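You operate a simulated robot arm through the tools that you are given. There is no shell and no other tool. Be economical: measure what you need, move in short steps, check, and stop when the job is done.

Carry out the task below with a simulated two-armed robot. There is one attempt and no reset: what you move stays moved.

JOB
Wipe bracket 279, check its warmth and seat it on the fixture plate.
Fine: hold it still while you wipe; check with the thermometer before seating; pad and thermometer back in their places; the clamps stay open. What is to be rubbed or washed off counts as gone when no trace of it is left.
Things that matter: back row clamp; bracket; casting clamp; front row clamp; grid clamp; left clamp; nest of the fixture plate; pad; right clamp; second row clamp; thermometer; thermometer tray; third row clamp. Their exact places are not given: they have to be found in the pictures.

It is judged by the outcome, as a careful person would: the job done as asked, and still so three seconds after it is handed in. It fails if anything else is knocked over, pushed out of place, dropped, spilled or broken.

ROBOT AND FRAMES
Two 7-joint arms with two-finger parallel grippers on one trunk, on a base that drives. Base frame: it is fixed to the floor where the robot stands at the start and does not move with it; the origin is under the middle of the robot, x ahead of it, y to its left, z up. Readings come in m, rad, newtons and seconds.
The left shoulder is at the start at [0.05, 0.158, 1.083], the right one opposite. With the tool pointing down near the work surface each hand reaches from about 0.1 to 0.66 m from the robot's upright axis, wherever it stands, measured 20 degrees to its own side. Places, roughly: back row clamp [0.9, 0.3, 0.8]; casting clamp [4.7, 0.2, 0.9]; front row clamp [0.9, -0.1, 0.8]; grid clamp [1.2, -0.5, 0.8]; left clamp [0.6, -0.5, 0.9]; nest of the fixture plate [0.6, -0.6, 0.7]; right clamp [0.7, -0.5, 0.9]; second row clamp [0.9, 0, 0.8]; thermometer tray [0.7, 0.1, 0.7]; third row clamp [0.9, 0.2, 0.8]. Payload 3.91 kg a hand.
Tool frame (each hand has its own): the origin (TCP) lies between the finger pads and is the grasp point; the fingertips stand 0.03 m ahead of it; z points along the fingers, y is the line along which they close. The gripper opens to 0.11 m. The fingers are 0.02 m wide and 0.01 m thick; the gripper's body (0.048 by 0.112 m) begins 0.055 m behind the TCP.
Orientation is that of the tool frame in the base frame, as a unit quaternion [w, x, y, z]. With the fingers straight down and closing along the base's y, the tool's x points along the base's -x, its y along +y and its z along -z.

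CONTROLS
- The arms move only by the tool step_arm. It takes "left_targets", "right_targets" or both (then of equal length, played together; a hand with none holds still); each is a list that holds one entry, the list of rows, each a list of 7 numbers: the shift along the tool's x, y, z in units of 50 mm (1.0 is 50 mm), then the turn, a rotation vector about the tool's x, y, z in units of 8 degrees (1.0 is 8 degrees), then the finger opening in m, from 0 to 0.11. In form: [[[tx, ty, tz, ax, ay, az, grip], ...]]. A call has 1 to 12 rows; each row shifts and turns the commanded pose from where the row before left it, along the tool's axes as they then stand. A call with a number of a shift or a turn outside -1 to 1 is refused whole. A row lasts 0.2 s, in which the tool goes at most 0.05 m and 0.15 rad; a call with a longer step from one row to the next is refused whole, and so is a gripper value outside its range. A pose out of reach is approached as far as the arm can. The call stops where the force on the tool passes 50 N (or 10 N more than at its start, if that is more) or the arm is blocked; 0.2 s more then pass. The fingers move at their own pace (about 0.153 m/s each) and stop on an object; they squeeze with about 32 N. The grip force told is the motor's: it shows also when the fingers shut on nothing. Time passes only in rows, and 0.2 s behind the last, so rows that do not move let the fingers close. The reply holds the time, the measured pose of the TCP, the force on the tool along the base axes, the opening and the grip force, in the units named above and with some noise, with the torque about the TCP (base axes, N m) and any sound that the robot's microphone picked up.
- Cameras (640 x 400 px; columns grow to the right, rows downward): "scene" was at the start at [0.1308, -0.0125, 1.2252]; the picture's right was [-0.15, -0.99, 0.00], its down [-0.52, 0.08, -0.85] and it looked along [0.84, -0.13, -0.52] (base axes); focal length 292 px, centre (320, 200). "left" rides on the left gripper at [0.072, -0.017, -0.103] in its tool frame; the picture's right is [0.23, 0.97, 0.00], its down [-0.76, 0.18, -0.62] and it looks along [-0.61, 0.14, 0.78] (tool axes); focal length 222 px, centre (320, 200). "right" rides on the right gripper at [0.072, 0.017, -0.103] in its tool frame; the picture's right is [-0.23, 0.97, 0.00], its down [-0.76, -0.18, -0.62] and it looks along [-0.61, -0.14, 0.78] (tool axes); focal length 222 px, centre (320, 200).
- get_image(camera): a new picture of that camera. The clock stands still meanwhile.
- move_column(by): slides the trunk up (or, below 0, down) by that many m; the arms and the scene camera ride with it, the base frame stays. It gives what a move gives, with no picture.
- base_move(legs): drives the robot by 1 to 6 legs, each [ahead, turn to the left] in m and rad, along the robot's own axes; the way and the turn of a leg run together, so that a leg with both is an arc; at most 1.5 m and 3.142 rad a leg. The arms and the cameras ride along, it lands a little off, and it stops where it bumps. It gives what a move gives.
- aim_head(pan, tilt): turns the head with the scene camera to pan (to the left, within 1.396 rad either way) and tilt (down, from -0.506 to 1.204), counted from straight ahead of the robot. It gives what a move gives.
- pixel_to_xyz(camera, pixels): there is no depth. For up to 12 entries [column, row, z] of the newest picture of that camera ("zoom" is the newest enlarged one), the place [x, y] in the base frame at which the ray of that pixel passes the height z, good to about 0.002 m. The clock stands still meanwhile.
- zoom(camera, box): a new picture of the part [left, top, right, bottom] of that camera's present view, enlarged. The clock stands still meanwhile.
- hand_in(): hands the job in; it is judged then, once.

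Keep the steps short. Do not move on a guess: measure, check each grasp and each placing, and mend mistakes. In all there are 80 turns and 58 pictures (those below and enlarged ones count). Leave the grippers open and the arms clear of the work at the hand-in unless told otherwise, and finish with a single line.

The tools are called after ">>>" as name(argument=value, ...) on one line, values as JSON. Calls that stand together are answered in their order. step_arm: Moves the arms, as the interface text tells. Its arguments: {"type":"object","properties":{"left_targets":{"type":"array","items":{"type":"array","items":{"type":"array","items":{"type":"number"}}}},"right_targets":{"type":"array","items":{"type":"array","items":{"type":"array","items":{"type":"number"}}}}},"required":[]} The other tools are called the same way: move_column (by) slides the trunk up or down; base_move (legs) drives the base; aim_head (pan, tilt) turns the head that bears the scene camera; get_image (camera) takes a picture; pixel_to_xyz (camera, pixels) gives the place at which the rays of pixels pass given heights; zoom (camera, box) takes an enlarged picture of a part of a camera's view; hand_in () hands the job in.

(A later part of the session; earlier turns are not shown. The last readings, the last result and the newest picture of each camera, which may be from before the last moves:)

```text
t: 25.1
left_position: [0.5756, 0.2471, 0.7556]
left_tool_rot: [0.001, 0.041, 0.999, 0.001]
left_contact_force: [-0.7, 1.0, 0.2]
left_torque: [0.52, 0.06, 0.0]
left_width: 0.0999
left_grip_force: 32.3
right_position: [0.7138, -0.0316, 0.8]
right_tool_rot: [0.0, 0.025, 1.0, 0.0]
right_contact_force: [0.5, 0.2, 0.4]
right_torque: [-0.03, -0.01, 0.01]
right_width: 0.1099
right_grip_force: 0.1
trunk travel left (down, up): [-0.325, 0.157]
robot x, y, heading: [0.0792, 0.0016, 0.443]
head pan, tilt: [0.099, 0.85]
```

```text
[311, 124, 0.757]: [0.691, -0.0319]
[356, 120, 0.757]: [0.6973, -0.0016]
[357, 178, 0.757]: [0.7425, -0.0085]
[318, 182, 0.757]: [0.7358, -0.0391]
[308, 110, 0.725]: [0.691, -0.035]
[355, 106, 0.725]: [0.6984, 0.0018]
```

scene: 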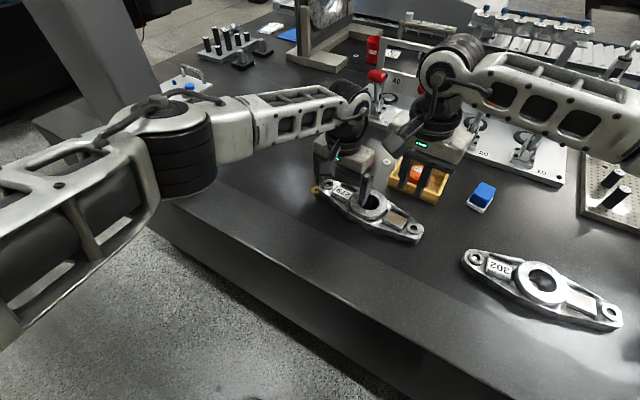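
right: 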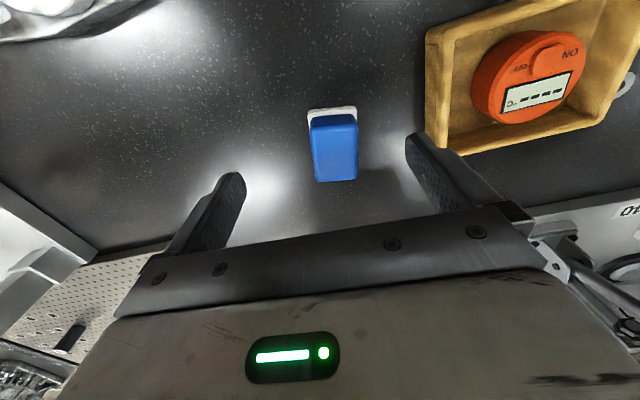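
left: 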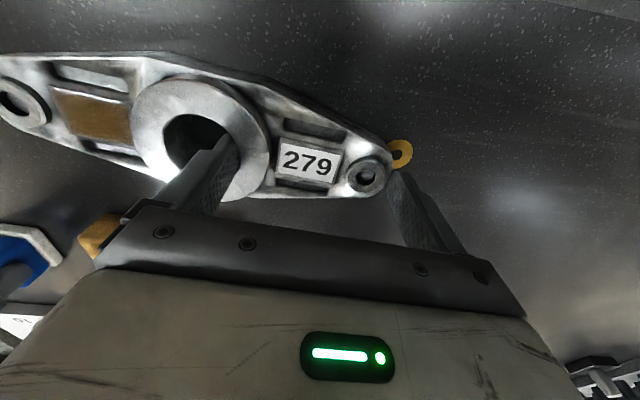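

The pad was dragged about 15 mm and turned about 12°; it is now centred at about (0.717, −0.020). I'll align to it and grip lower, with TCP z≈0.757, then do a small test lift.

>>> step_arm(right_targets=[[[0, 0, 0, 0, 0, 0.57, 0.11], [0, 0, 0, 0, 0, 0.57, 0.11], [0, 0.24, 0, 0, 0, 0, 0.11], [0, 0, 0.43, 0, 0, 0, 0.11], [0, 0, 0.43, 0, 0, 0, 0.11], [0, 0, 0, 0, 0, 0, 0.02], [0, 0, 0, 0, 0, 0, 0.02], [0, 0, 0, 0, 0, 0, 0.02], [0, 0, -0.2, 0, 0, 0, 0.02], [0, 0, -0.2, 0, 0, 0, 0.02], [0, 0, -0.2, 0, 0, 0, 0.02], [0, 0, 0, 0, 0, 0, 0.02]]])

>>> get_image(camera="right")

```text
t: 27.7
left_position: [0.5748, 0.2466, 0.7562]
left_tool_rot: [0.0, 0.04, 0.999, 0.0]
left_contact_force: [-0.4, 0.5, -1.1]
left_torque: [0.38, 0.03, -0.01]
left_width: 0.1
left_grip_force: 32.0
right_position: [0.7191, -0.0201, 0.7853]
right_tool_rot: [0.0, 0.105, 0.994, 0.0]
right_contact_force: [-0.2, 0.3, -0.4]
right_torque: [0.01, -0.02, -0.01]
right_width: 0.0352
right_grip_force: 31.7
trunk travel left (down, up): [-0.325, 0.157]
robot x, y, heading: [0.0758, -0.0003, 0.449]
head pan, tilt: [0.099, 0.85]
```

```text
25 pictures are left
```

right: 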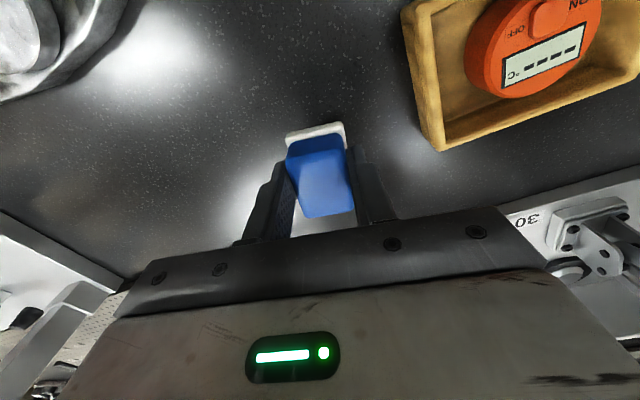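

The pad is held firmly: width 0.035, 32 N, clear of the table. I'll lift it and turn the hand about −72°, so the pad's long side runs along the bracket and the fingers stay clear of the boss.

>>> step_arm(right_targets=[[[0, 0, -0.6, 0, 0, 0, 0.02], [0, 0, -0.6, 0, 0, 0, 0.02], [0, 0, 0, 0, 0, -0.95, 0.02], [0, 0, 0, 0, 0, -0.95, 0.02], [0, 0, 0, 0, 0, -0.95, 0.02], [0, 0, 0, 0, 0, -0.95, 0.02], [0, 0, 0, 0, 0, -0.95, 0.02], [0, 0, 0, 0, 0, -0.95, 0.02], [0, 0, 0, 0, 0, -0.95, 0.02], [0, 0, 0, 0, 0, -0.95, 0.02], [0, 0, 0, 0, 0, -0.95, 0.02], [0, 0, 0, 0, 0, -0.95, 0.02]]])

```text
t: 30.3
left_position: [0.5759, 0.2461, 0.7555]
left_tool_rot: [0.0, 0.04, 0.999, 0.0]
left_contact_force: [-2.1, 1.1, 0.0]
left_torque: [0.12, -0.04, -0.11]
left_width: 0.1
left_grip_force: 32.2
right_position: [0.7173, -0.0214, 0.8475]
right_tool_rot: [0.0, -0.351, 0.936, -0.001]
right_contact_force: [0.9, -0.4, 0.3]
right_torque: [0.0, 0.03, 0.0]
right_width: 0.0351
right_grip_force: 32.2
right hand out of reach, approached as far as the arm can: row 10, 11, 12
trunk travel left (down, up): [-0.325, 0.157]
robot x, y, heading: [0.0784, -0.0011, 0.448]
head pan, tilt: [0.099, 0.85]
```

>>> step_arm(right_targets=[[[0.15, 0.75, 0, 0, 0, 0, 0.02], [0.15, 0.75, 0, 0, 0, 0, 0.02], [0.15, 0.75, 0, 0, 0, 0, 0.02], [0.15, 0.75, 0, 0, 0, 0, 0.02], [0.15, 0.75, 0, 0, 0, 0, 0.02], [0, 0, 0, 0, 0, -0.9, 0.02], [0, 0, 0, 0, 0, -0.9, 0.02], [0, 0, 0, 0, 0, -0.9, 0.02], [0, 0, 0, 0, 0, -0.9, 0.02], [0, 0, 0, 0, 0, -0.9, 0.02], [0, 0, 0, 0, 0, -0.9, 0.02]]])

>>> get_image(camera="right")

```text
t: 32.7
left_position: [0.5753, 0.2442, 0.7559]
left_tool_rot: [0.0, 0.041, 0.999, 0.001]
left_contact_force: [-0.5, -1.8, -0.3]
left_torque: [0.33, -0.02, -0.03]
left_width: 0.0998
left_grip_force: 32.0
right_position: [0.5289, 0.0653, 0.8478]
right_tool_rot: [0.001, -0.648, 0.762, -0.001]
right_contact_force: [0.4, -0.6, 0.0]
right_torque: [0.0, -0.02, -0.02]
right_width: 0.0347
right_grip_force: 32.2
right hand out of reach, approached as far as the arm can: row 10, 11
trunk travel left (down, up): [-0.325, 0.157]
robot x, y, heading: [0.076, 0.0005, 0.448]
head pan, tilt: [0.099, 0.85]
```

```text
24 pictures are left
```

right: 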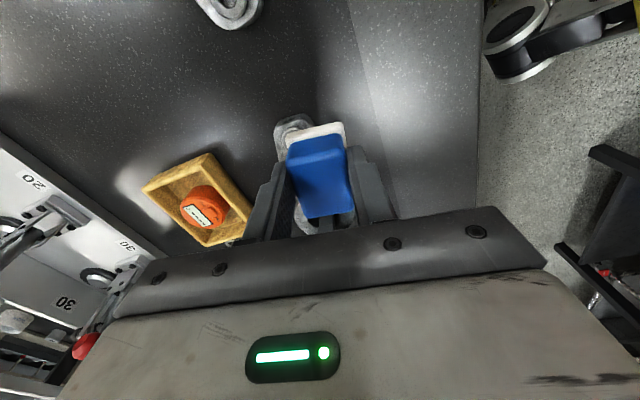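

The hand is now at −81° yaw and the pad's long side nearly matches the bracket axis. I'll move to (0.565, 0.109), just above the patch.

>>> step_arm(right_targets=[[[-0.49, -0.285, 0, 0, 0, 0, 0.02], [-0.49, -0.285, 0, 0, 0, 0, 0.02], [0, 0, 0.42, 0, 0, 0, 0.02], [0, 0, 0.42, 0, 0, 0, 0.02], [0, 0, 0.36, 0, 0, 0, 0.02]]])

>>> get_image(camera="right")

```text
t: 33.9
left_position: [0.5757, 0.2469, 0.7571]
left_tool_rot: [0.001, 0.041, 0.999, 0.001]
left_contact_force: [1.0, -1.4, -0.5]
left_torque: [0.21, 0.0, -0.01]
left_width: 0.0998
left_grip_force: 32.4
right_position: [0.5429, 0.0805, 0.7882]
right_tool_rot: [0.001, -0.647, 0.762, -0.001]
right_contact_force: [0.1, 0.7, -0.7]
right_torque: [0.04, -0.04, -0.02]
right_width: 0.0348
right_grip_force: 31.7
right hand out of reach, approached as far as the arm can: row 1, 2
trunk travel left (down, up): [-0.325, 0.157]
robot x, y, heading: [0.079, -0.0003, 0.443]
head pan, tilt: [0.099, 0.85]
```

```text
23 pictures are left
```

right: 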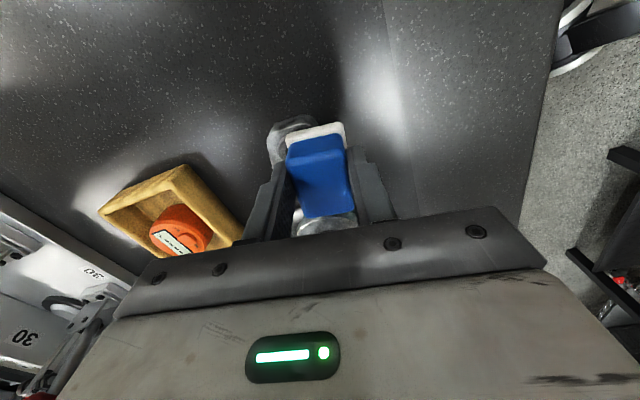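

The reach limits the yaw here, so I'll ease it back to about −69° and continue the shift.

>>> step_arm(right_targets=[[[0, 0, -0.2, 0, 0, 0.75, 0.02], [0, 0, 0, 0, 0, 0.75, 0.02], [-0.33, -0.11, 0, 0, 0, 0, 0.02], [-0.33, -0.11, 0, 0, 0, 0, 0.02], [0, 0, 0, 0, 0, 0, 0.02]]])

```text
t: 35.1
left_position: [0.5751, 0.2469, 0.7565]
left_tool_rot: [0.0, 0.041, 0.999, 0.0]
left_contact_force: [-1.2, -0.7, -0.3]
left_torque: [0.03, -0.03, -0.1]
left_width: 0.0998
left_grip_force: 32.1
right_position: [0.5657, 0.1102, 0.7978]
right_tool_rot: [0.001, -0.563, 0.826, -0.001]
right_contact_force: [-0.3, 0.3, -1.0]
right_torque: [0.02, 0.03, 0.04]
right_width: 0.0351
right_grip_force: 32.0
trunk travel left (down, up): [-0.325, 0.157]
robot x, y, heading: [0.0733, 0.0023, 0.448]
head pan, tilt: [0.099, 0.85]
```

I'm in position at (0.566, 0.110). I'll lower gently until the pad touches the patch.

>>> step_arm(right_targets=[[[0.08, -0.03, 0.22, 0, 0, 0, 0.02], [0, 0, 0.16, 0, 0, 0, 0.02], [0, 0, 0.08, 0, 0, 0, 0.02], [0, 0, 0.05, 0, 0, 0, 0.02], [0, 0, 0, 0, 0, 0, 0.02]]])

```text
t: 35.8
left_position: [0.5746, 0.2464, 0.7559]
left_tool_rot: [0.0, 0.039, 0.999, 0.001]
left_contact_force: [-2.8, 1.4, 6.3]
left_torque: [-0.24, 0.87, -0.15]
left_width: 0.1001
left_grip_force: 32.1
right_position: [0.5653, 0.1074, 0.7858]
right_tool_rot: [0.007, -0.565, 0.825, 0.003]
right_contact_force: [-3.2, -3.6, 11.1]
right_torque: [0.22, 0.19, 0.12]
right_width: 0.0357
right_grip_force: 32.7
trunk travel left (down, up): [-0.325, 0.157]
robot x, y, heading: [0.0754, 0.0002, 0.446]
head pan, tilt: [0.099, 0.85]
stopped in row 3 (right hand): the force on the tool passed its limit at 55 N (the readings are from after the stop); the commanded pose is now the measured one
```

Contact came about 11 mm higher than expected, so the pad may be resting on the boss edge. I'll look.

>>> zoom(camera="scene", box=[300, 140, 460, 250])

>>> zoom(camera="right", box=[230, 90, 410, 240])

```text
3.64 times, centred on (380, 195) of scene
```

zoom: 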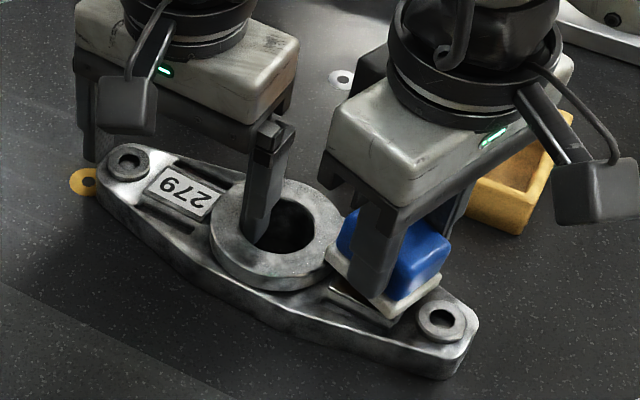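

```text
2.67 times, centred on (320, 165) of right
```

zoom: 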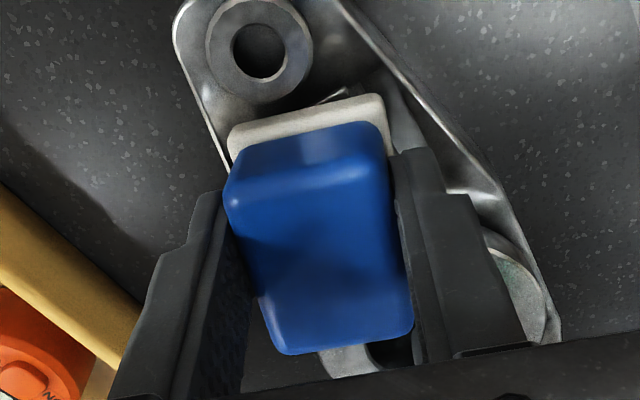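

The pad's corner rests on the boss rim. I'll raise it 10 mm, shift it about 7 mm in −y, turn a few more degrees to line up, and lower again.

>>> step_arm(right_targets=[[[0, 0, -0.2, 0, 0, 0, 0.02], [0.13, -0.05, 0, 0, 0, -0.3, 0.02], [0, 0, 0, 0, 0, -0.3, 0.02], [0, 0, 0.2, 0, 0, 0, 0.02], [0, 0, 0.1, 0, 0, 0, 0.02], [0, 0, 0.08, 0, 0, 0, 0.02], [0, 0, 0.04, 0, 0, 0, 0.02], [0, 0, 0.03, 0, 0, 0, 0.02]]])

```text
t: 37.6
left_position: [0.5745, 0.2472, 0.7567]
left_tool_rot: [0.002, 0.036, 0.999, 0.002]
left_contact_force: [6.5, -0.5, 3.3]
left_torque: [-0.12, 0.08, 0.71]
left_width: 0.1
left_grip_force: 31.9
right_position: [0.567, 0.104, 0.7748]
right_tool_rot: [0.011, -0.598, 0.801, 0.003]
right_contact_force: [-3.8, -4.5, 38.9]
right_torque: [-0.86, 0.67, 0.01]
right_width: 0.0356
right_grip_force: 31.9
trunk travel left (down, up): [-0.325, 0.157]
robot x, y, heading: [0.0774, -0.0015, 0.444]
head pan, tilt: [0.099, 0.85]
```

Contact is now at z 0.775 as predicted, with 39 N down. I'll ease the pressure slightly and rub ±20 mm in x.

>>> step_arm(right_targets=[[[-0.114, -0.384, -0.02, 0, 0, 0, 0.02], [0.114, 0.384, 0, 0, 0, 0, 0.02], [0.114, 0.384, 0, 0, 0, 0, 0.02], [-0.114, -0.384, 0, 0, 0, 0, 0.02], [-0.114, -0.384, 0, 0, 0, 0, 0.02], [0.114, 0.384, 0, 0, 0, 0, 0.02], [0.229, 0.35, 0, 0, 0, 0, 0.02], [-0.114, -0.384, 0, 0, 0, 0, 0.02], [-0.114, -0.384, 0, 0, 0, 0, 0.02], [0.114, 0.384, 0, 0, 0, 0, 0.02], [-0.115, 0.034, 0, 0, 0, 0, 0.02], [0, 0, 0, 0, 0, 0, 0.02]]])

```text
t: 40.2
left_position: [0.5735, 0.247, 0.7567]
left_tool_rot: [0.001, 0.039, 0.999, 0.001]
left_contact_force: [-3.2, 7.0, 2.7]
left_torque: [-1.07, 0.05, -1.24]
left_width: 0.1001
left_grip_force: 32.1
right_position: [0.5587, 0.1003, 0.7756]
right_tool_rot: [0.01, -0.597, 0.802, 0.0]
right_contact_force: [5.8, -13.5, 41.5]
right_torque: [-1.06, 0.46, 0.29]
right_width: 0.0353
right_grip_force: 31.9
right hand out of reach, approached as far as the arm can: row 1
trunk travel left (down, up): [-0.325, 0.157]
robot x, y, heading: [0.0756, 0.0001, 0.448]
head pan, tilt: [0.099, 0.85]
```

The strokes ran with a firm press. I'll lift the pad and look at the patch.

>>> step_arm(right_targets=[[[0, 0, -0.5, 0, 0, 0, 0.02], [0, 0, -0.5, 0, 0, 0, 0.02], [0.8, 0, 0, 0, 0, 0, 0.02], [0.8, 0, 0, 0, 0, 0, 0.02]]])

>>> zoom(camera="scene", box=[300, 140, 460, 250])

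```text
t: 41.2
left_position: [0.574, 0.2471, 0.7557]
left_tool_rot: [0.001, 0.039, 0.999, 0.002]
left_contact_force: [-1.9, -0.3, 17.9]
left_torque: [0.42, 0.59, 0.25]
left_width: 0.1
left_grip_force: 32.1
right_position: [0.5337, 0.0217, 0.8192]
right_tool_rot: [0.006, -0.599, 0.801, 0.001]
right_contact_force: [0.2, 0.6, -0.7]
right_torque: [-0.02, -0.02, 0.01]
right_width: 0.0351
right_grip_force: 31.9
trunk travel left (down, up): [-0.325, 0.157]
robot x, y, heading: [0.0755, -0.0039, 0.45]
head pan, tilt: [0.099, 0.85]
```

```text
3.64 times, centred on (380, 195) of scene
```

zoom: 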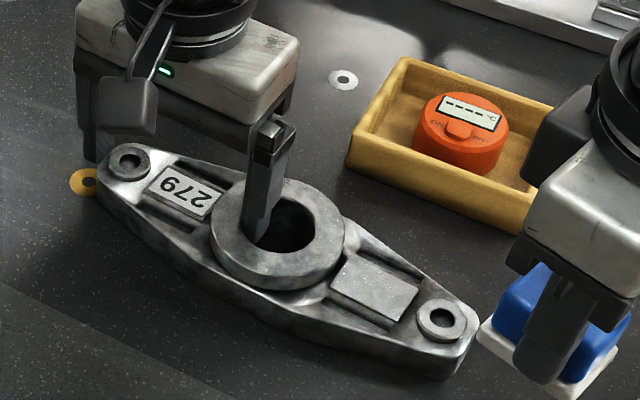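

The patch looks clean. I'll check it closer, including the edges.

>>> zoom(camera="scene", box=[378, 198, 420, 226])

```text
14.29 times, centred on (399, 212) of scene
```

zoom: 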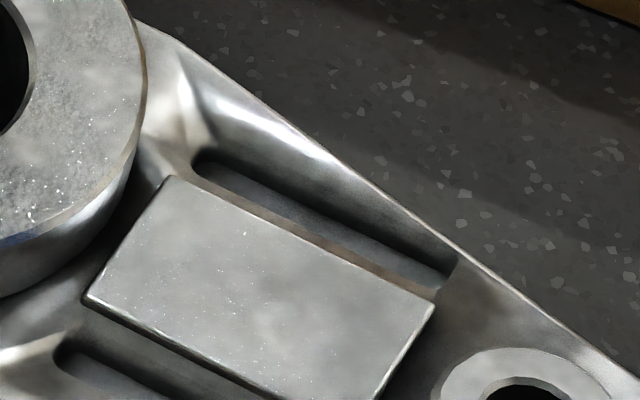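

The pad surface is fully clean. Next I'll put the pad back at its original spot, TCP (0.717, −0.036) with +3° yaw, starting by raising and turning back.

>>> step_arm(right_targets=[[[0, 0, -0.4, 0, 0, 0.8, 0.02], [0, 0, -0.4, 0, 0, 0.8, 0.02], [0, 0, 0, 0, 0, 0.8, 0.02], [0, 0, 0, 0, 0, 0.8, 0.02], [0, 0, 0, 0, 0, 0.8, 0.02], [0, 0, 0, 0, 0, 0.8, 0.02], [0, 0, 0, 0, 0, 0.8, 0.02], [0, 0, 0, 0, 0, 0.8, 0.02], [0, 0, 0, 0, 0, 0.8, 0.02], [0, 0, 0, 0, 0, 0.8, 0.02], [0, 0, 0, 0, 0, 0.8, 0.02], [0, 0, 0, 0, 0, 0.78, 0.02]]])

```text
t: 43.8
left_position: [0.5742, 0.247, 0.756]
left_tool_rot: [0.002, 0.038, 0.999, 0.001]
left_contact_force: [2.1, 0.1, 17.7]
left_torque: [-0.12, -0.21, 0.06]
left_width: 0.0999
left_grip_force: 31.7
right_position: [0.5323, 0.0215, 0.8606]
right_tool_rot: [0.004, 0.029, 1.0, 0.005]
right_contact_force: [0.3, 0.9, -0.7]
right_torque: [0.02, 0.03, 0.0]
right_width: 0.0351
right_grip_force: 32.2
trunk travel left (down, up): [-0.325, 0.157]
robot x, y, heading: [0.0787, 0.0022, 0.448]
head pan, tilt: [0.099, 0.85]
```

>>> step_arm(right_targets=[[[-0.75, -0.187, 0, 0, 0, 0, 0.02], [-0.75, -0.187, 0, 0, 0, 0, 0.02], [-0.75, -0.187, 0, 0, 0, 0, 0.02], [-0.75, -0.187, 0, 0, 0, 0, 0.02], [-0.75, -0.187, 0, 0, 0, 0, 0.02], [0, 0, 0.7, 0, 0, 0, 0.02], [0, 0, 0.7, 0, 0, 0, 0.02], [0, 0, 0, 0, 0, 0, 0.02]]])

```text
t: 45.6
left_position: [0.5746, 0.2466, 0.7553]
left_tool_rot: [0.001, 0.038, 0.999, 0.001]
left_contact_force: [2.2, -0.9, 17.3]
left_torque: [0.0, -0.04, 0.01]
left_width: 0.1
left_grip_force: 31.9
right_position: [0.7164, -0.0334, 0.7867]
right_tool_rot: [0.004, 0.027, 1.0, 0.005]
right_contact_force: [0.0, 0.0, -0.4]
right_torque: [0.03, -0.02, -0.02]
right_width: 0.0351
right_grip_force: 32.1
trunk travel left (down, up): [-0.325, 0.157]
robot x, y, heading: [0.0772, -0.0005, 0.444]
head pan, tilt: [0.099, 0.85]
```

>>> step_arm(right_targets=[[[0, -0.05, 0.3, 0, 0, 0, 0.02], [0, 0, 0.2, 0, 0, 0, 0.02], [0, 0, 0.07, 0, 0, 0, 0.02], [0, 0, 0.03, 0, 0, 0, 0.02], [0, 0, 0, 0, 0, 0, 0.02]]])

```text
t: 46.8
left_position: [0.5748, 0.2476, 0.7555]
left_tool_rot: [0.0, 0.038, 0.999, 0.001]
left_contact_force: [1.3, -2.5, 17.1]
left_torque: [0.07, -0.05, 0.09]
left_width: 0.0995
left_grip_force: 32.2
right_position: [0.7171, -0.0352, 0.7593]
right_tool_rot: [0.004, 0.027, 1.0, 0.005]
right_contact_force: [-0.3, 0.6, -1.0]
right_torque: [-0.01, 0.0, -0.01]
right_width: 0.0352
right_grip_force: 32.0
trunk travel left (down, up): [-0.325, 0.157]
robot x, y, heading: [0.0792, 0.0027, 0.442]
head pan, tilt: [0.099, 0.85]
```

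No contact yet. I'll go down in fine steps until it touches.

>>> step_arm(right_targets=[[[0, 0, 0.03, 0, 0, 0, 0.02], [0, 0, 0.03, 0, 0, 0, 0.02], [0, 0, 0.03, 0, 0, 0, 0.02], [0, 0, 0, 0, 0, 0, 0.02]]])

```text
t: 47.8
left_position: [0.5752, 0.2469, 0.756]
left_tool_rot: [0.001, 0.038, 0.999, 0.001]
left_contact_force: [1.7, -1.7, 17.0]
left_torque: [0.12, -0.05, 0.07]
left_width: 0.0994
left_grip_force: 31.5
right_position: [0.7172, -0.0354, 0.756]
right_tool_rot: [0.004, 0.027, 1.0, 0.006]
right_contact_force: [0.2, -0.5, -0.8]
right_torque: [0.01, 0.02, -0.02]
right_width: 0.0354
right_grip_force: 31.7
trunk travel left (down, up): [-0.325, 0.157]
robot x, y, heading: [0.0752, 0.0012, 0.443]
head pan, tilt: [0.099, 0.85]
```

>>> step_arm(right_targets=[[[0, 0, 0.03, 0, 0, 0, 0.02], [0, 0, 0.03, 0, 0, 0, 0.02], [0, 0, 0.02, 0, 0, 0, 0.02], [0, 0, 0, 0, 0, 0, 0.02]]])

>>> zoom(camera="right", box=[230, 90, 410, 240])

```text
t: 48.8
left_position: [0.5748, 0.2473, 0.7563]
left_tool_rot: [0.001, 0.038, 0.999, 0.001]
left_contact_force: [1.6, -1.3, 17.4]
left_torque: [0.13, -0.06, 0.14]
left_width: 0.0997
left_grip_force: 31.9
right_position: [0.7169, -0.0359, 0.7529]
right_tool_rot: [0.003, 0.028, 1.0, 0.005]
right_contact_force: [-0.2, -0.1, -1.1]
right_torque: [0.02, 0.0, 0.02]
right_width: 0.035
right_grip_force: 32.4
trunk travel left (down, up): [-0.325, 0.157]
robot x, y, heading: [0.0769, -0.0004, 0.444]
head pan, tilt: [0.099, 0.85]
```

```text
2.67 times, centred on (320, 165) of right
```

zoom: 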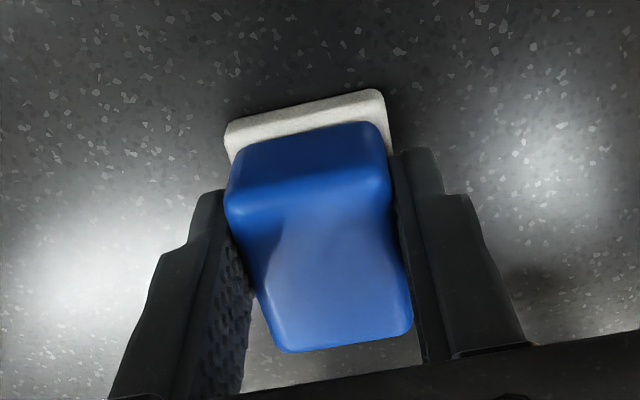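

>>> step_arm(right_targets=[[[0, 0, 0.02, 0, 0, 0, 0.02], [0, 0, 0.02, 0, 0, 0, 0.02], [0, 0, 0.02, 0, 0, 0, 0.02], [0, 0, 0.02, 0, 0, 0, 0.02], [0, 0, 0, 0, 0, 0, 0.02]]])

```text
t: 50.0
left_position: [0.5734, 0.2471, 0.7555]
left_tool_rot: [0.001, 0.039, 0.999, 0.0]
left_contact_force: [3.6, -0.1, 3.6]
left_torque: [0.18, -0.29, 0.08]
left_width: 0.1
left_grip_force: 31.5
right_position: [0.718, -0.0341, 0.7509]
right_tool_rot: [0.007, 0.029, 1.0, 0.006]
right_contact_force: [1.5, -7.0, 33.3]
right_torque: [-0.63, 0.58, 0.1]
right_width: 0.0354
right_grip_force: 32.0
trunk travel left (down, up): [-0.325, 0.157]
robot x, y, heading: [0.0756, -0.001, 0.447]
head pan, tilt: [0.099, 0.85]
```

The pad is on the table (33 N upward). I'll ease off, open and lift straight up.

>>> step_arm(right_targets=[[[0, 0, -0.03, 0, 0, 0, 0.02], [0, 0, 0, 0, 0, 0, 0.11], [0, 0, 0, 0, 0, 0, 0.11], [0, 0, 0, 0, 0, 0, 0.11], [0, 0, -0.5, 0, 0, 0, 0.11], [0, 0, -0.6, 0, 0, 0, 0.11]]])

>>> get_image(camera="right")

```text
t: 51.4
left_position: [0.5745, 0.2478, 0.7558]
left_tool_rot: [0.002, 0.039, 0.999, 0.001]
left_contact_force: [-4.9, 0.0, 15.6]
left_torque: [0.22, 0.08, -0.15]
left_width: 0.0996
left_grip_force: 32.1
right_position: [0.7171, -0.0345, 0.8031]
right_tool_rot: [0.004, 0.027, 1.0, 0.005]
right_contact_force: [-0.2, 1.4, 0.9]
right_torque: [-0.01, -0.05, -0.01]
right_width: 0.1101
right_grip_force: 0.1
trunk travel left (down, up): [-0.325, 0.157]
robot x, y, heading: [0.0765, 0.0017, 0.447]
head pan, tilt: [0.099, 0.85]
```

```text
17 pictures are left
```

right: 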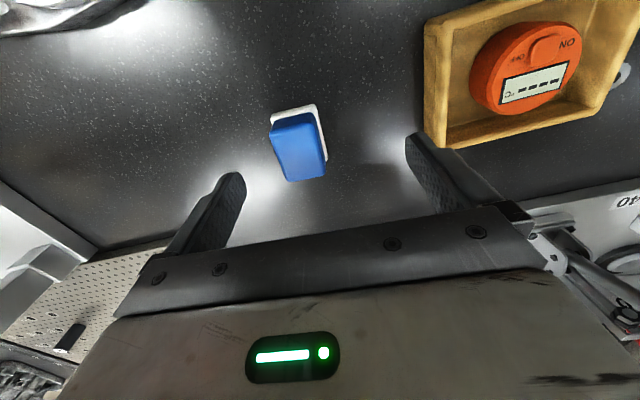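

>>> pixel_to_xyz(camera="right", pixels=[[270, 118, 0.757], [315, 113, 0.757], [327, 173, 0.757], [289, 181, 0.757], [270, 113, 0.725], [318, 103, 0.725], [528, 68, 0.76], [475, 50, 0.76], [580, 62, 0.76], [541, 48, 0.765], [425, 22, 0.735], [436, 148, 0.735]])

```text
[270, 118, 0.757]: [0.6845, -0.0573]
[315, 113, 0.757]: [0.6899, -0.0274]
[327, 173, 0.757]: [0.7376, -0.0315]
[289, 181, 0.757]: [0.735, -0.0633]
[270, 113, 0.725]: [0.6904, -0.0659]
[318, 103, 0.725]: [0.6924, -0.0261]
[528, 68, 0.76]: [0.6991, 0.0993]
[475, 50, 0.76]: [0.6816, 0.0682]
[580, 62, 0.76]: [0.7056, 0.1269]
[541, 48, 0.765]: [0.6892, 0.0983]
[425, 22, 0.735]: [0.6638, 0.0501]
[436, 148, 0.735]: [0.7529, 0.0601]
```

The pad sits about 10 mm off in y, at (0.712, −0.045) instead of −0.036. Lowering without table contact and closing the fingers will re-centre it; then I'll open and lift.

>>> step_arm(right_targets=[[[-0.02, 0, 0.45, 0, 0, 0, 0.11], [0, 0, 0.43, 0, 0, 0, 0.11], [0, 0, 0, 0, 0, 0, 0.11], [0, 0, 0, 0, 0, 0, 0.04], [0, 0, 0, 0, 0, 0, 0.034], [0, 0, 0, 0, 0, 0, 0.034], [0, 0, 0, 0, 0, 0, 0.07], [0, 0, 0, 0, 0, 0, 0.11], [0, 0, -0.5, 0, 0, 0, 0.11], [0, 0, -0.45, 0, 0, 0, 0.11], [0, 0, 0, 0, 0, 0, 0.11]]])

>>> get_image(camera="right")

```text
t: 53.8
left_position: [0.5738, 0.2472, 0.7551]
left_tool_rot: [0.001, 0.038, 0.999, 0.001]
left_contact_force: [-3.9, 1.3, 15.9]
left_torque: [0.17, 0.09, -0.1]
left_width: 0.1
left_grip_force: 31.4
right_position: [0.717, -0.0345, 0.8074]
right_tool_rot: [0.004, 0.028, 1.0, 0.005]
right_contact_force: [-0.4, -0.2, -0.2]
right_torque: [0.0, 0.01, 0.01]
right_width: 0.1099
right_grip_force: 0.1
trunk travel left (down, up): [-0.325, 0.157]
robot x, y, heading: [0.0771, 0.002, 0.439]
head pan, tilt: [0.099, 0.85]
```

```text
16 pictures are left
```

right: 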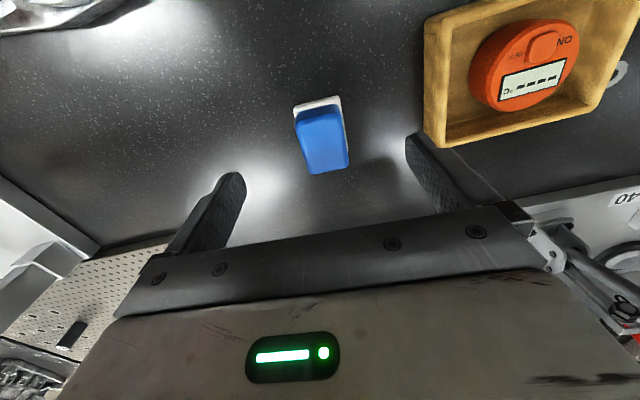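

The pad is back in place. Next I'll locate the thermometer's height and position from the right camera.

>>> pixel_to_xyz(camera="right", pixels=[[525, 65, 0.74], [525, 65, 0.76], [525, 65, 0.78], [470, 70, 0.75], [578, 50, 0.75], [541, 45, 0.75], [530, 82, 0.75], [424, 20, 0.735], [435, 147, 0.735], [596, 112, 0.735]])

>>> zoom(camera="scene", box=[375, 140, 465, 210])

>>> pixel_to_xyz(camera="zoom", pixels=[[320, 200, 0.74], [320, 200, 0.76]])

```text
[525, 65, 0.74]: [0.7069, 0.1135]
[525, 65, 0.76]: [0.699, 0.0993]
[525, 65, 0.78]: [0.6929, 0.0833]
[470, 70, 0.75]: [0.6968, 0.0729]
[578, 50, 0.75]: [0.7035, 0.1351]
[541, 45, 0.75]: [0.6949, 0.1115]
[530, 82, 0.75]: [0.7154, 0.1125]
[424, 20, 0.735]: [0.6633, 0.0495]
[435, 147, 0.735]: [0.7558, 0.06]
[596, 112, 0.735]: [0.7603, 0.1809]
```

```text
5.71 times, centred on (420, 175) of scene
```

zoom: 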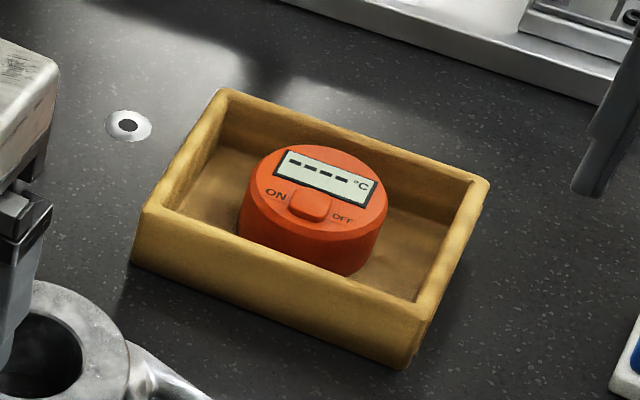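

```text
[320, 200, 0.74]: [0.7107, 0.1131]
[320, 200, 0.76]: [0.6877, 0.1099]
```

The thermometer's top is at about (0.706, 0.112, z 0.744). It is about 48 mm across and about 22 mm tall. I'll release the bracket with the left hand, raise both hands and turn the base a further 15° left so the right hand can reach.

>>> step_arm(left_targets=[[[0, 0, 0, 0, 0, 0, 0.11], [0, 0, 0, 0, 0, 0, 0.11], [0, 0, -0.5, 0, 0, 0, 0.11], [0, 0, -0.8, 0, 0, 0, 0.11], [0, 0, -0.8, 0, 0, 0, 0.11], [0, 0, -0.8, 0, 0, 0, 0.11]]], right_targets=[[[0, 0, 0, 0, 0, 0, 0.11], [0, 0, 0, 0, 0, 0, 0.11], [0, 0, -0.6, 0, 0, 0, 0.11], [0, 0, -0.6, 0, 0, 0, 0.11], [0, 0, 0, 0, 0, 0, 0.07], [0, 0, 0, 0, 0, 0, 0.07]]])

>>> base_move(legs=[[0.0, 0.26]])

```text
t: 55.2
left_position: [0.576, 0.2482, 0.8996]
left_tool_rot: [-0.001, 0.037, 0.999, 0.0]
left_contact_force: [0.1, 0.1, -0.3]
left_torque: [-0.01, 0.01, 0.02]
left_width: 0.11
left_grip_force: 0.1
right_position: [0.718, -0.0374, 0.8677]
right_tool_rot: [0.003, 0.027, 1.0, 0.005]
right_contact_force: [0.0, 0.0, 0.7]
right_torque: [0.0, -0.02, 0.02]
right_width: 0.0695
right_grip_force: 0.1
trunk travel left (down, up): [-0.325, 0.157]
robot x, y, heading: [0.0793, 0.0029, 0.446]
head pan, tilt: [0.099, 0.85]
```

```text
t: 56.5
left_position: [0.4964, 0.3667, 0.8985]
left_tool_rot: [0.0, -0.09, 0.996, 0.0]
left_contact_force: [0.4, 0.4, 0.0]
left_torque: [-0.01, 0.0, 0.01]
left_width: 0.1098
left_grip_force: 0.1
right_position: [0.7065, 0.1264, 0.8669]
right_tool_rot: [0.003, -0.1, 0.995, 0.005]
right_contact_force: [-0.5, -0.3, 0.1]
right_torque: [-0.02, 0.0, 0.0]
right_width: 0.07
right_grip_force: 0.2
trunk travel left (down, up): [-0.325, 0.157]
robot x, y, heading: [0.0742, -0.0002, 0.704]
head pan, tilt: [0.099, 0.85]
```

>>> step_arm(right_targets=[[[0.03, -0.29, 0, 0, 0, 0.6, 0.07], [0, 0, 0.6, 0, 0, 0, 0.07], [0, 0, 0.6, 0, 0, 0, 0.07], [0, 0, 0, 0, 0, 0, 0.07]]])

>>> get_image(camera="right")

```text
t: 57.5
left_position: [0.497, 0.3655, 0.8991]
left_tool_rot: [0.0, -0.09, 0.996, 0.002]
left_contact_force: [-1.0, -0.7, -0.2]
left_torque: [-0.03, 0.01, 0.0]
left_width: 0.1102
left_grip_force: 0.1
right_position: [0.7098, 0.1108, 0.8079]
right_tool_rot: [0.003, -0.059, 0.998, 0.005]
right_contact_force: [-0.4, 0.7, 0.5]
right_torque: [0.01, 0.02, -0.01]
right_width: 0.0702
right_grip_force: 0.1
trunk travel left (down, up): [-0.325, 0.157]
robot x, y, heading: [0.0799, -0.0002, 0.703]
head pan, tilt: [0.099, 0.85]
```

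```text
14 pictures are left
```

right: 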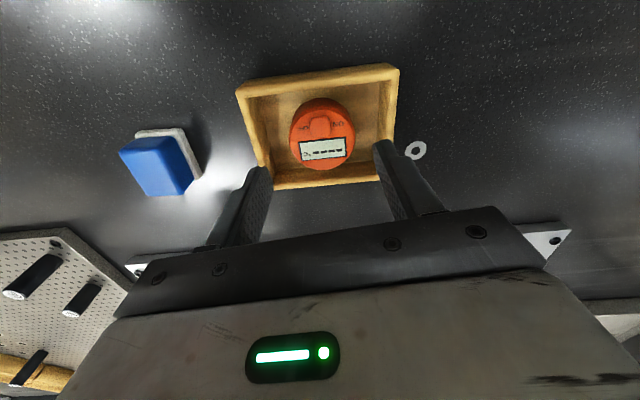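

>>> pixel_to_xyz(camera="right", pixels=[[323, 139, 0.744], [291, 142, 0.744], [355, 137, 0.744], [258, 160, 0.735], [385, 145, 0.735], [320, 187, 0.735], [320, 83, 0.735]])

```text
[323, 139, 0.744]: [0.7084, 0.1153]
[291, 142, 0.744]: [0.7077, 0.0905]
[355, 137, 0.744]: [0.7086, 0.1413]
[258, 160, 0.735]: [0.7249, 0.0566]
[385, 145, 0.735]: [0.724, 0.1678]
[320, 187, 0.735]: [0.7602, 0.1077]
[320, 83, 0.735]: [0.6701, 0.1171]
```

The thermometer's centre is (0.708, 0.115), 50 mm across. I'll centre on it, lower to TCP z 0.757, close and do a small lift.

>>> step_arm(right_targets=[[[0.02, 0.09, 0.3, 0, 0, 0, 0.07], [0, 0, 0.4, 0, 0, 0, 0.07], [0, 0, 0.3, 0, 0, 0, 0.07], [0, 0, 0, 0, 0, 0, 0.07], [0, 0, 0, 0, 0, 0, 0.04], [0, 0, 0, 0, 0, 0, 0.04], [0, 0, 0, 0, 0, 0, 0.04]]])

```text
t: 59.1
left_position: [0.4976, 0.3661, 0.8976]
left_tool_rot: [0.0, -0.09, 0.996, 0.001]
left_contact_force: [0.2, 0.2, -0.8]
left_torque: [-0.05, 0.02, 0.0]
left_width: 0.11
left_grip_force: 0.0
right_position: [0.7071, 0.1169, 0.7562]
right_tool_rot: [0.001, -0.059, 0.998, 0.005]
right_contact_force: [0.2, -0.5, 0.0]
right_torque: [0.01, 0.02, 0.03]
right_width: 0.0525
right_grip_force: 32.4
trunk travel left (down, up): [-0.325, 0.157]
robot x, y, heading: [0.0765, -0.0004, 0.701]
head pan, tilt: [0.099, 0.85]
```

The grip is firm: 52.5 mm, 32 N. I'll lift it, carry it over the patch, and turn the hand so the fingers clear the boss.

>>> step_arm(right_targets=[[[0, 0, -0.6, 0, 0, 0, 0.04], [0, 0, -0.6, 0, 0, 0, 0.04], [0.71, 0.0625, 0, 0, 0, 0, 0.04], [0.71, 0.0625, 0, 0, 0, 0, 0.04], [0.71, 0.0625, 0, 0, 0, 0, 0.04], [0.71, 0.0625, 0, 0, 0, 0, 0.04], [0, 0, 0, 0, 0, -1, 0.04], [0, 0, 0, 0, 0, -1, 0.04], [0, 0, 0, 0, 0, -1, 0.04], [0, 0, 0, 0, 0, -1, 0.04], [0, 0, 0, 0, 0, -1, 0.04], [0, 0, 0, 0, 0, -1, 0.04]]])

>>> step_arm(right_targets=[[[0, 0, 0, 0, 0, -1, 0.04], [0, 0, 0, 0, 0, -1, 0.04], [0, 0, 0, 0, 0, -0.5, 0.04], [0, 0, 0, 0, 0, 0, 0.04]]])

>>> get_image(camera="right")

```text
t: 61.7
left_position: [0.4972, 0.3657, 0.8985]
left_tool_rot: [-0.001, -0.089, 0.996, 0.001]
left_contact_force: [-0.8, -1.2, 0.1]
left_torque: [-0.01, 0.03, 0.0]
left_width: 0.1099
left_grip_force: 0.1
right_position: [0.5649, 0.1128, 0.8177]
right_tool_rot: [0.004, -0.461, 0.887, 0.004]
right_contact_force: [0.1, 0.1, -0.5]
right_torque: [0.01, 0.01, -0.03]
right_width: 0.0525
right_grip_force: 31.9
trunk travel left (down, up): [-0.325, 0.157]
robot x, y, heading: [0.0777, -0.0046, 0.702]
head pan, tilt: [0.099, 0.85]
```

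```text
t: 62.7
left_position: [0.4969, 0.3671, 0.8981]
left_tool_rot: [0.0, -0.09, 0.996, 0.001]
left_contact_force: [0.7, -1.0, -0.5]
left_torque: [-0.01, 0.03, -0.03]
left_width: 0.1099
left_grip_force: 0.1
right_position: [0.5642, 0.1122, 0.8168]
right_tool_rot: [0.004, -0.608, 0.794, 0.003]
right_contact_force: [0.5, 0.3, -0.5]
right_torque: [0.01, -0.02, 0.01]
right_width: 0.0527
right_grip_force: 31.9
trunk travel left (down, up): [-0.325, 0.157]
robot x, y, heading: [0.0739, -0.0006, 0.702]
head pan, tilt: [0.099, 0.85]
```

```text
13 pictures are left
```

right: 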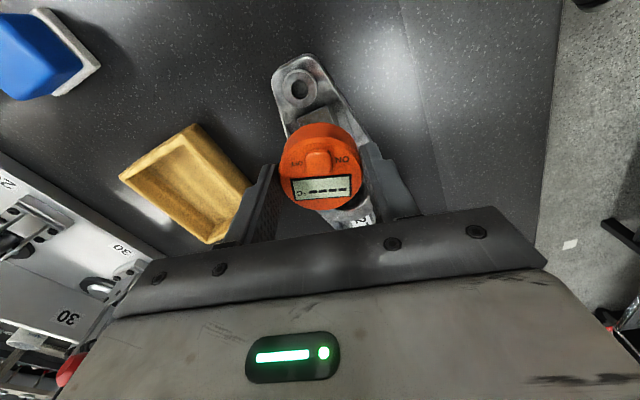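

>>> pixel_to_xyz(camera="right", pixels=[[298, 89, 0.734], [315, 118, 0.735]])

>>> step_arm(right_targets=[[[0, 0, 0.4, 0, 0, 0, 0.04], [0, 0, 0.36, 0, 0, 0, 0.04], [0, 0, 0.08, 0, 0, 0, 0.04], [0, 0, 0.06, 0, 0, 0, 0.04], [0, 0, 0, 0, 0, 0, 0.04]]])

```text
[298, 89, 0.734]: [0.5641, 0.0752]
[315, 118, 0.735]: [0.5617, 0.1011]
```

```text
t: 63.9
left_position: [0.4976, 0.3668, 0.8981]
left_tool_rot: [0.0, -0.089, 0.996, 0.001]
left_contact_force: [0.4, -0.6, -0.4]
left_torque: [0.0, 0.01, 0.03]
left_width: 0.11
left_grip_force: 0.1
right_position: [0.5646, 0.1109, 0.771]
right_tool_rot: [0.003, -0.608, 0.794, 0.003]
right_contact_force: [-3.2, -5.7, 9.9]
right_torque: [0.03, 0.11, 0.06]
right_width: 0.0527
right_grip_force: 31.9
trunk travel left (down, up): [-0.325, 0.157]
robot x, y, heading: [0.0776, 0.0009, 0.7]
head pan, tilt: [0.099, 0.85]
```

The thermometer touches the patch at z 0.771 with 10 N. I'll read its display.

>>> zoom(camera="right", box=[240, 60, 400, 230])

```text
2.35 times, centred on (320, 145) of right
```

zoom: 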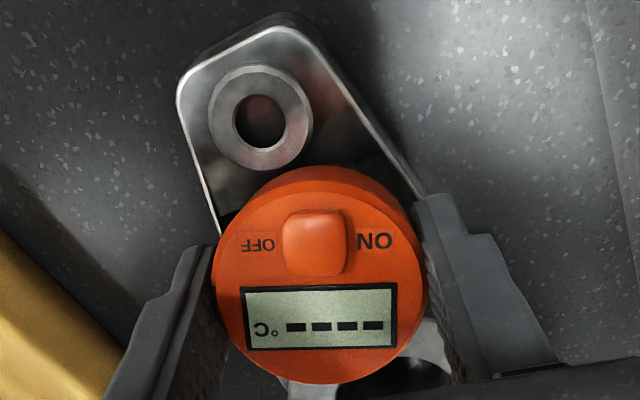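

The display still shows "----", so it probably needs switching on with the button. I'll set the thermometer down on the patch, back off and look.

>>> step_arm(right_targets=[[[0, 0, -0.02, 0, 0, 0, 0.045], [0, 0, 0, 0, 0, 0, 0.075], [0, 0, 0, 0, 0, 0, 0.075], [0, 0, -0.4, 0, 0, 0, 0.075], [0, 0, -0.6, 0, 0, 0, 0.075], [0, 0, 0, 0, 0, 0, 0.03], [0, 0, 0, 0, 0, 0, 0], [0, 0, 0, 0, 0, 0, 0]]])

>>> zoom(camera="right", box=[240, 60, 400, 230])

```text
t: 65.7
left_position: [0.4969, 0.3663, 0.8989]
left_tool_rot: [0.001, -0.09, 0.996, 0.001]
left_contact_force: [-0.1, 0.0, 0.2]
left_torque: [0.02, -0.02, 0.01]
left_width: 0.1102
left_grip_force: 0.1
right_position: [0.5642, 0.1117, 0.8221]
right_tool_rot: [0.005, -0.607, 0.794, 0.003]
right_contact_force: [0.1, 0.7, 0.3]
right_torque: [-0.01, 0.0, 0.02]
right_width: 0.0
right_grip_force: 32.4
trunk travel left (down, up): [-0.325, 0.157]
robot x, y, heading: [0.0731, -0.0002, 0.698]
head pan, tilt: [0.099, 0.85]
```

```text
2.35 times, centred on (320, 145) of right
```

zoom: 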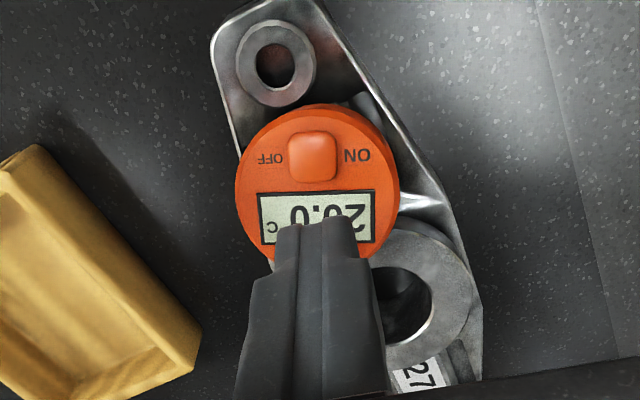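

The display lit up with a reading ("2_.0 °C"), so contact triggers it and no button press is needed. I'll open the fingers to uncover the display and measure its centre.

>>> pixel_to_xyz(camera="zoom", pixels=[[319, 192, 0.757], [237, 185, 0.757], [398, 185, 0.757], [272, 65, 0.734]])

>>> step_arm(right_targets=[[[0, 0, 0, 0, 0, 0, 0.075], [0, 0, 0, 0, 0, 0, 0.075], [0, 0, 0, 0, 0, 0, 0.075]]])

>>> zoom(camera="right", box=[260, 80, 380, 200])

```text
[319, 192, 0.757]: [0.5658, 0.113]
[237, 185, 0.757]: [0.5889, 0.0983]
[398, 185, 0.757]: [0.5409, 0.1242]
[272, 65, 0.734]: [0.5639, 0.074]
```

```text
t: 66.5
left_position: [0.4976, 0.3666, 0.8987]
left_tool_rot: [0.0, -0.09, 0.996, 0.001]
left_contact_force: [1.1, -0.1, 0.7]
left_torque: [-0.02, -0.02, -0.03]
left_width: 0.11
left_grip_force: 0.1
right_position: [0.5647, 0.1121, 0.8226]
right_tool_rot: [0.004, -0.607, 0.794, 0.003]
right_contact_force: [1.0, 0.4, -0.1]
right_torque: [0.0, 0.0, -0.02]
right_width: 0.0751
right_grip_force: 0.1
trunk travel left (down, up): [-0.325, 0.157]
robot x, y, heading: [0.0749, -0.0008, 0.701]
head pan, tilt: [0.099, 0.85]
```

```text
3.33 times, centred on (320, 140) of right
```

zoom: 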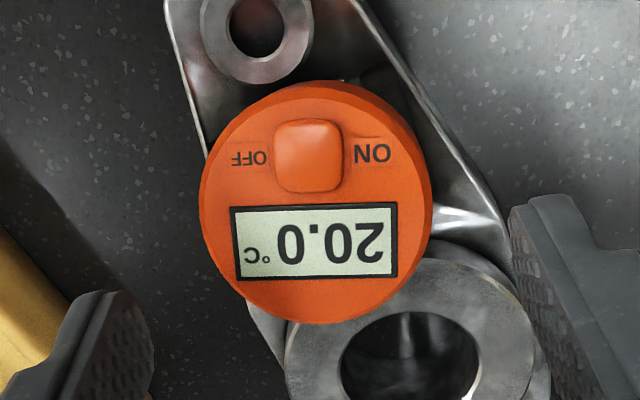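

It reads 20.0 °C, so the check is done. I'll re-grip the thermometer, lift it and turn it back.

>>> step_arm(right_targets=[[[0, 0, 0.5, 0, 0, 0, 0.075], [0, 0, 0.5, 0, 0, 0, 0.075], [0, 0, 0, 0, 0, 0, 0.075], [0, 0, 0, 0, 0, 0, 0.04], [0, 0, 0, 0, 0, 0, 0.04], [0, 0, 0, 0, 0, 0, 0.04], [0, 0, -0.5, 0, 0, 0, 0.04], [0, 0, -0.5, 0, 0, 0, 0.04], [0, 0, 0, 0, 0, 1, 0.04], [0, 0, 0, 0, 0, 1, 0.04], [0, 0, 0, 0, 0, 1, 0.04], [0, 0, 0, 0, 0, 1, 0.04]]])

>>> step_arm(right_targets=[[[0, 0, 0, 0, 0, 1, 0.04], [0, 0, 0, 0, 0, 1, 0.04], [0, 0, 0, 0, 0, 1, 0.04], [0, 0, 0, 0, 0, 1, 0.04], [0, 0, 0, 0, 0, 0.5, 0.04], [0, 0, 0, 0, 0, 0, 0.04]]])

```text
t: 69.1
left_position: [0.4985, 0.3664, 0.898]
left_tool_rot: [0.0, -0.09, 0.996, 0.001]
left_contact_force: [0.7, 0.0, -0.7]
left_torque: [0.05, -0.01, -0.02]
left_width: 0.1097
left_grip_force: 0.0
right_position: [0.5637, 0.1139, 0.8217]
right_tool_rot: [0.003, -0.363, 0.932, 0.005]
right_contact_force: [0.1, 0.6, -0.4]
right_torque: [-0.02, 0.01, 0.03]
right_width: 0.0529
right_grip_force: 32.0
trunk travel left (down, up): [-0.325, 0.157]
robot x, y, heading: [0.0802, -0.0021, 0.7]
head pan, tilt: [0.099, 0.85]
```

```text
t: 70.5
left_position: [0.4973, 0.3665, 0.8983]
left_tool_rot: [0.0, -0.091, 0.996, 0.001]
left_contact_force: [0.5, 0.0, -0.1]
left_torque: [-0.03, 0.01, 0.01]
left_width: 0.1099
left_grip_force: 0.2
right_position: [0.5648, 0.1132, 0.8227]
right_tool_rot: [0.001, -0.058, 0.998, 0.005]
right_contact_force: [-0.1, 0.2, -1.0]
right_torque: [0.02, 0.02, -0.04]
right_width: 0.0527
right_grip_force: 32.0
trunk travel left (down, up): [-0.325, 0.157]
robot x, y, heading: [0.0751, 0.0003, 0.7]
head pan, tilt: [0.099, 0.85]
```

>>> step_arm(right_targets=[[[-0.71, -0.0675, 0, 0, 0, 0, 0.04], [-0.71, -0.0675, 0, 0, 0, 0, 0.04], [-0.71, -0.0675, 0, 0, 0, 0, 0.04], [-0.71, -0.0675, 0, 0, 0, 0, 0.04], [0, 0, 0, 0, 0, 0, 0.04], [0, 0, 0.5, 0, 0, 0, 0.04], [0, 0, 0.5, 0, 0, 0, 0.04], [0, 0, 0.14, 0, 0, 0, 0.04], [0, 0, 0.08, 0, 0, 0, 0.04], [0, 0, 0, 0, 0, 0, 0.04]]])

```text
t: 72.7
left_position: [0.4971, 0.3664, 0.8975]
left_tool_rot: [0.0, -0.089, 0.996, 0.0]
left_contact_force: [-0.2, 0.4, -0.4]
left_torque: [0.0, 0.0, 0.02]
left_width: 0.1098
left_grip_force: 0.0
right_position: [0.708, 0.115, 0.7614]
right_tool_rot: [0.002, -0.059, 0.998, 0.006]
right_contact_force: [-0.1, 0.1, -0.5]
right_torque: [0.02, -0.04, 0.0]
right_width: 0.0527
right_grip_force: 32.3
trunk travel left (down, up): [-0.325, 0.157]
robot x, y, heading: [0.0733, -0.0013, 0.7]
head pan, tilt: [0.099, 0.85]
```

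No contact yet. I'll lower in fine steps.

>>> step_arm(right_targets=[[[0, 0, 0.03, 0, 0, 0, 0.04], [0, 0, 0.03, 0, 0, 0, 0.04], [0, 0, 0.03, 0, 0, 0, 0.04], [0, 0, 0.02, 0, 0, 0, 0.04], [0, 0, 0, 0, 0, 0, 0.04]]])

```text
t: 73.9
left_position: [0.4972, 0.3655, 0.8983]
left_tool_rot: [0.0, -0.09, 0.996, 0.001]
left_contact_force: [0.5, -0.2, -0.3]
left_torque: [0.0, -0.03, 0.0]
left_width: 0.11
left_grip_force: 0.1
right_position: [0.7077, 0.1164, 0.757]
right_tool_rot: [0.002, -0.059, 0.998, 0.005]
right_contact_force: [-0.1, 0.3, -1.1]
right_torque: [-0.03, 0.0, -0.02]
right_width: 0.0528
right_grip_force: 32.1
trunk travel left (down, up): [-0.325, 0.157]
robot x, y, heading: [0.0734, -0.0026, 0.7]
head pan, tilt: [0.099, 0.85]
```

>>> step_arm(right_targets=[[[0, 0, 0.02, 0, 0, 0, 0.04], [0, 0, 0.01, 0, 0, 0, 0.04], [0, 0, 0, 0, 0, 0, 0.055], [0, 0, 0, 0, 0, 0, 0.07], [0, 0, 0, 0, 0, 0, 0.07], [0, 0, -0.5, 0, 0, 0, 0.07], [0, 0, -0.8, 0, 0, 0, 0.07], [0, 0, -0.8, 0, 0, 0, 0.07], [0, 0, -0.4, 0, 0, 0, 0.11]]])

>>> get_image(camera="right")

```text
t: 75.9
left_position: [0.4966, 0.3664, 0.898]
left_tool_rot: [0.0, -0.09, 0.996, 0.0]
left_contact_force: [-0.1, 0.4, -0.3]
left_torque: [0.02, -0.02, 0.06]
left_width: 0.1098
left_grip_force: 0.1
right_position: [0.7089, 0.1138, 0.8824]
right_tool_rot: [0.002, -0.059, 0.998, 0.005]
right_contact_force: [-0.3, 0.7, 0.0]
right_torque: [0.03, 0.02, 0.02]
right_width: 0.1101
right_grip_force: 0.1
trunk travel left (down, up): [-0.325, 0.157]
robot x, y, heading: [0.0744, 0.0012, 0.701]
head pan, tilt: [0.099, 0.85]
```

```text
9 pictures are left
```

right: 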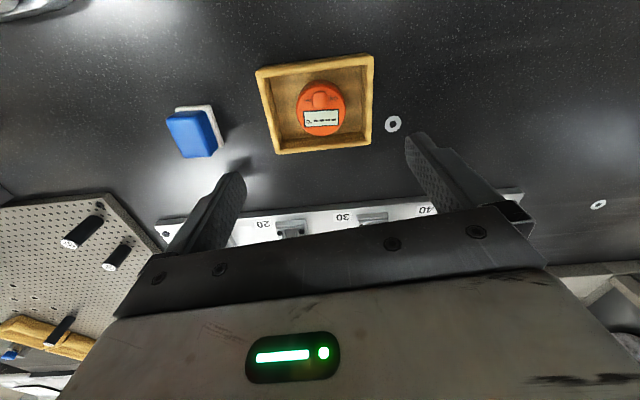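

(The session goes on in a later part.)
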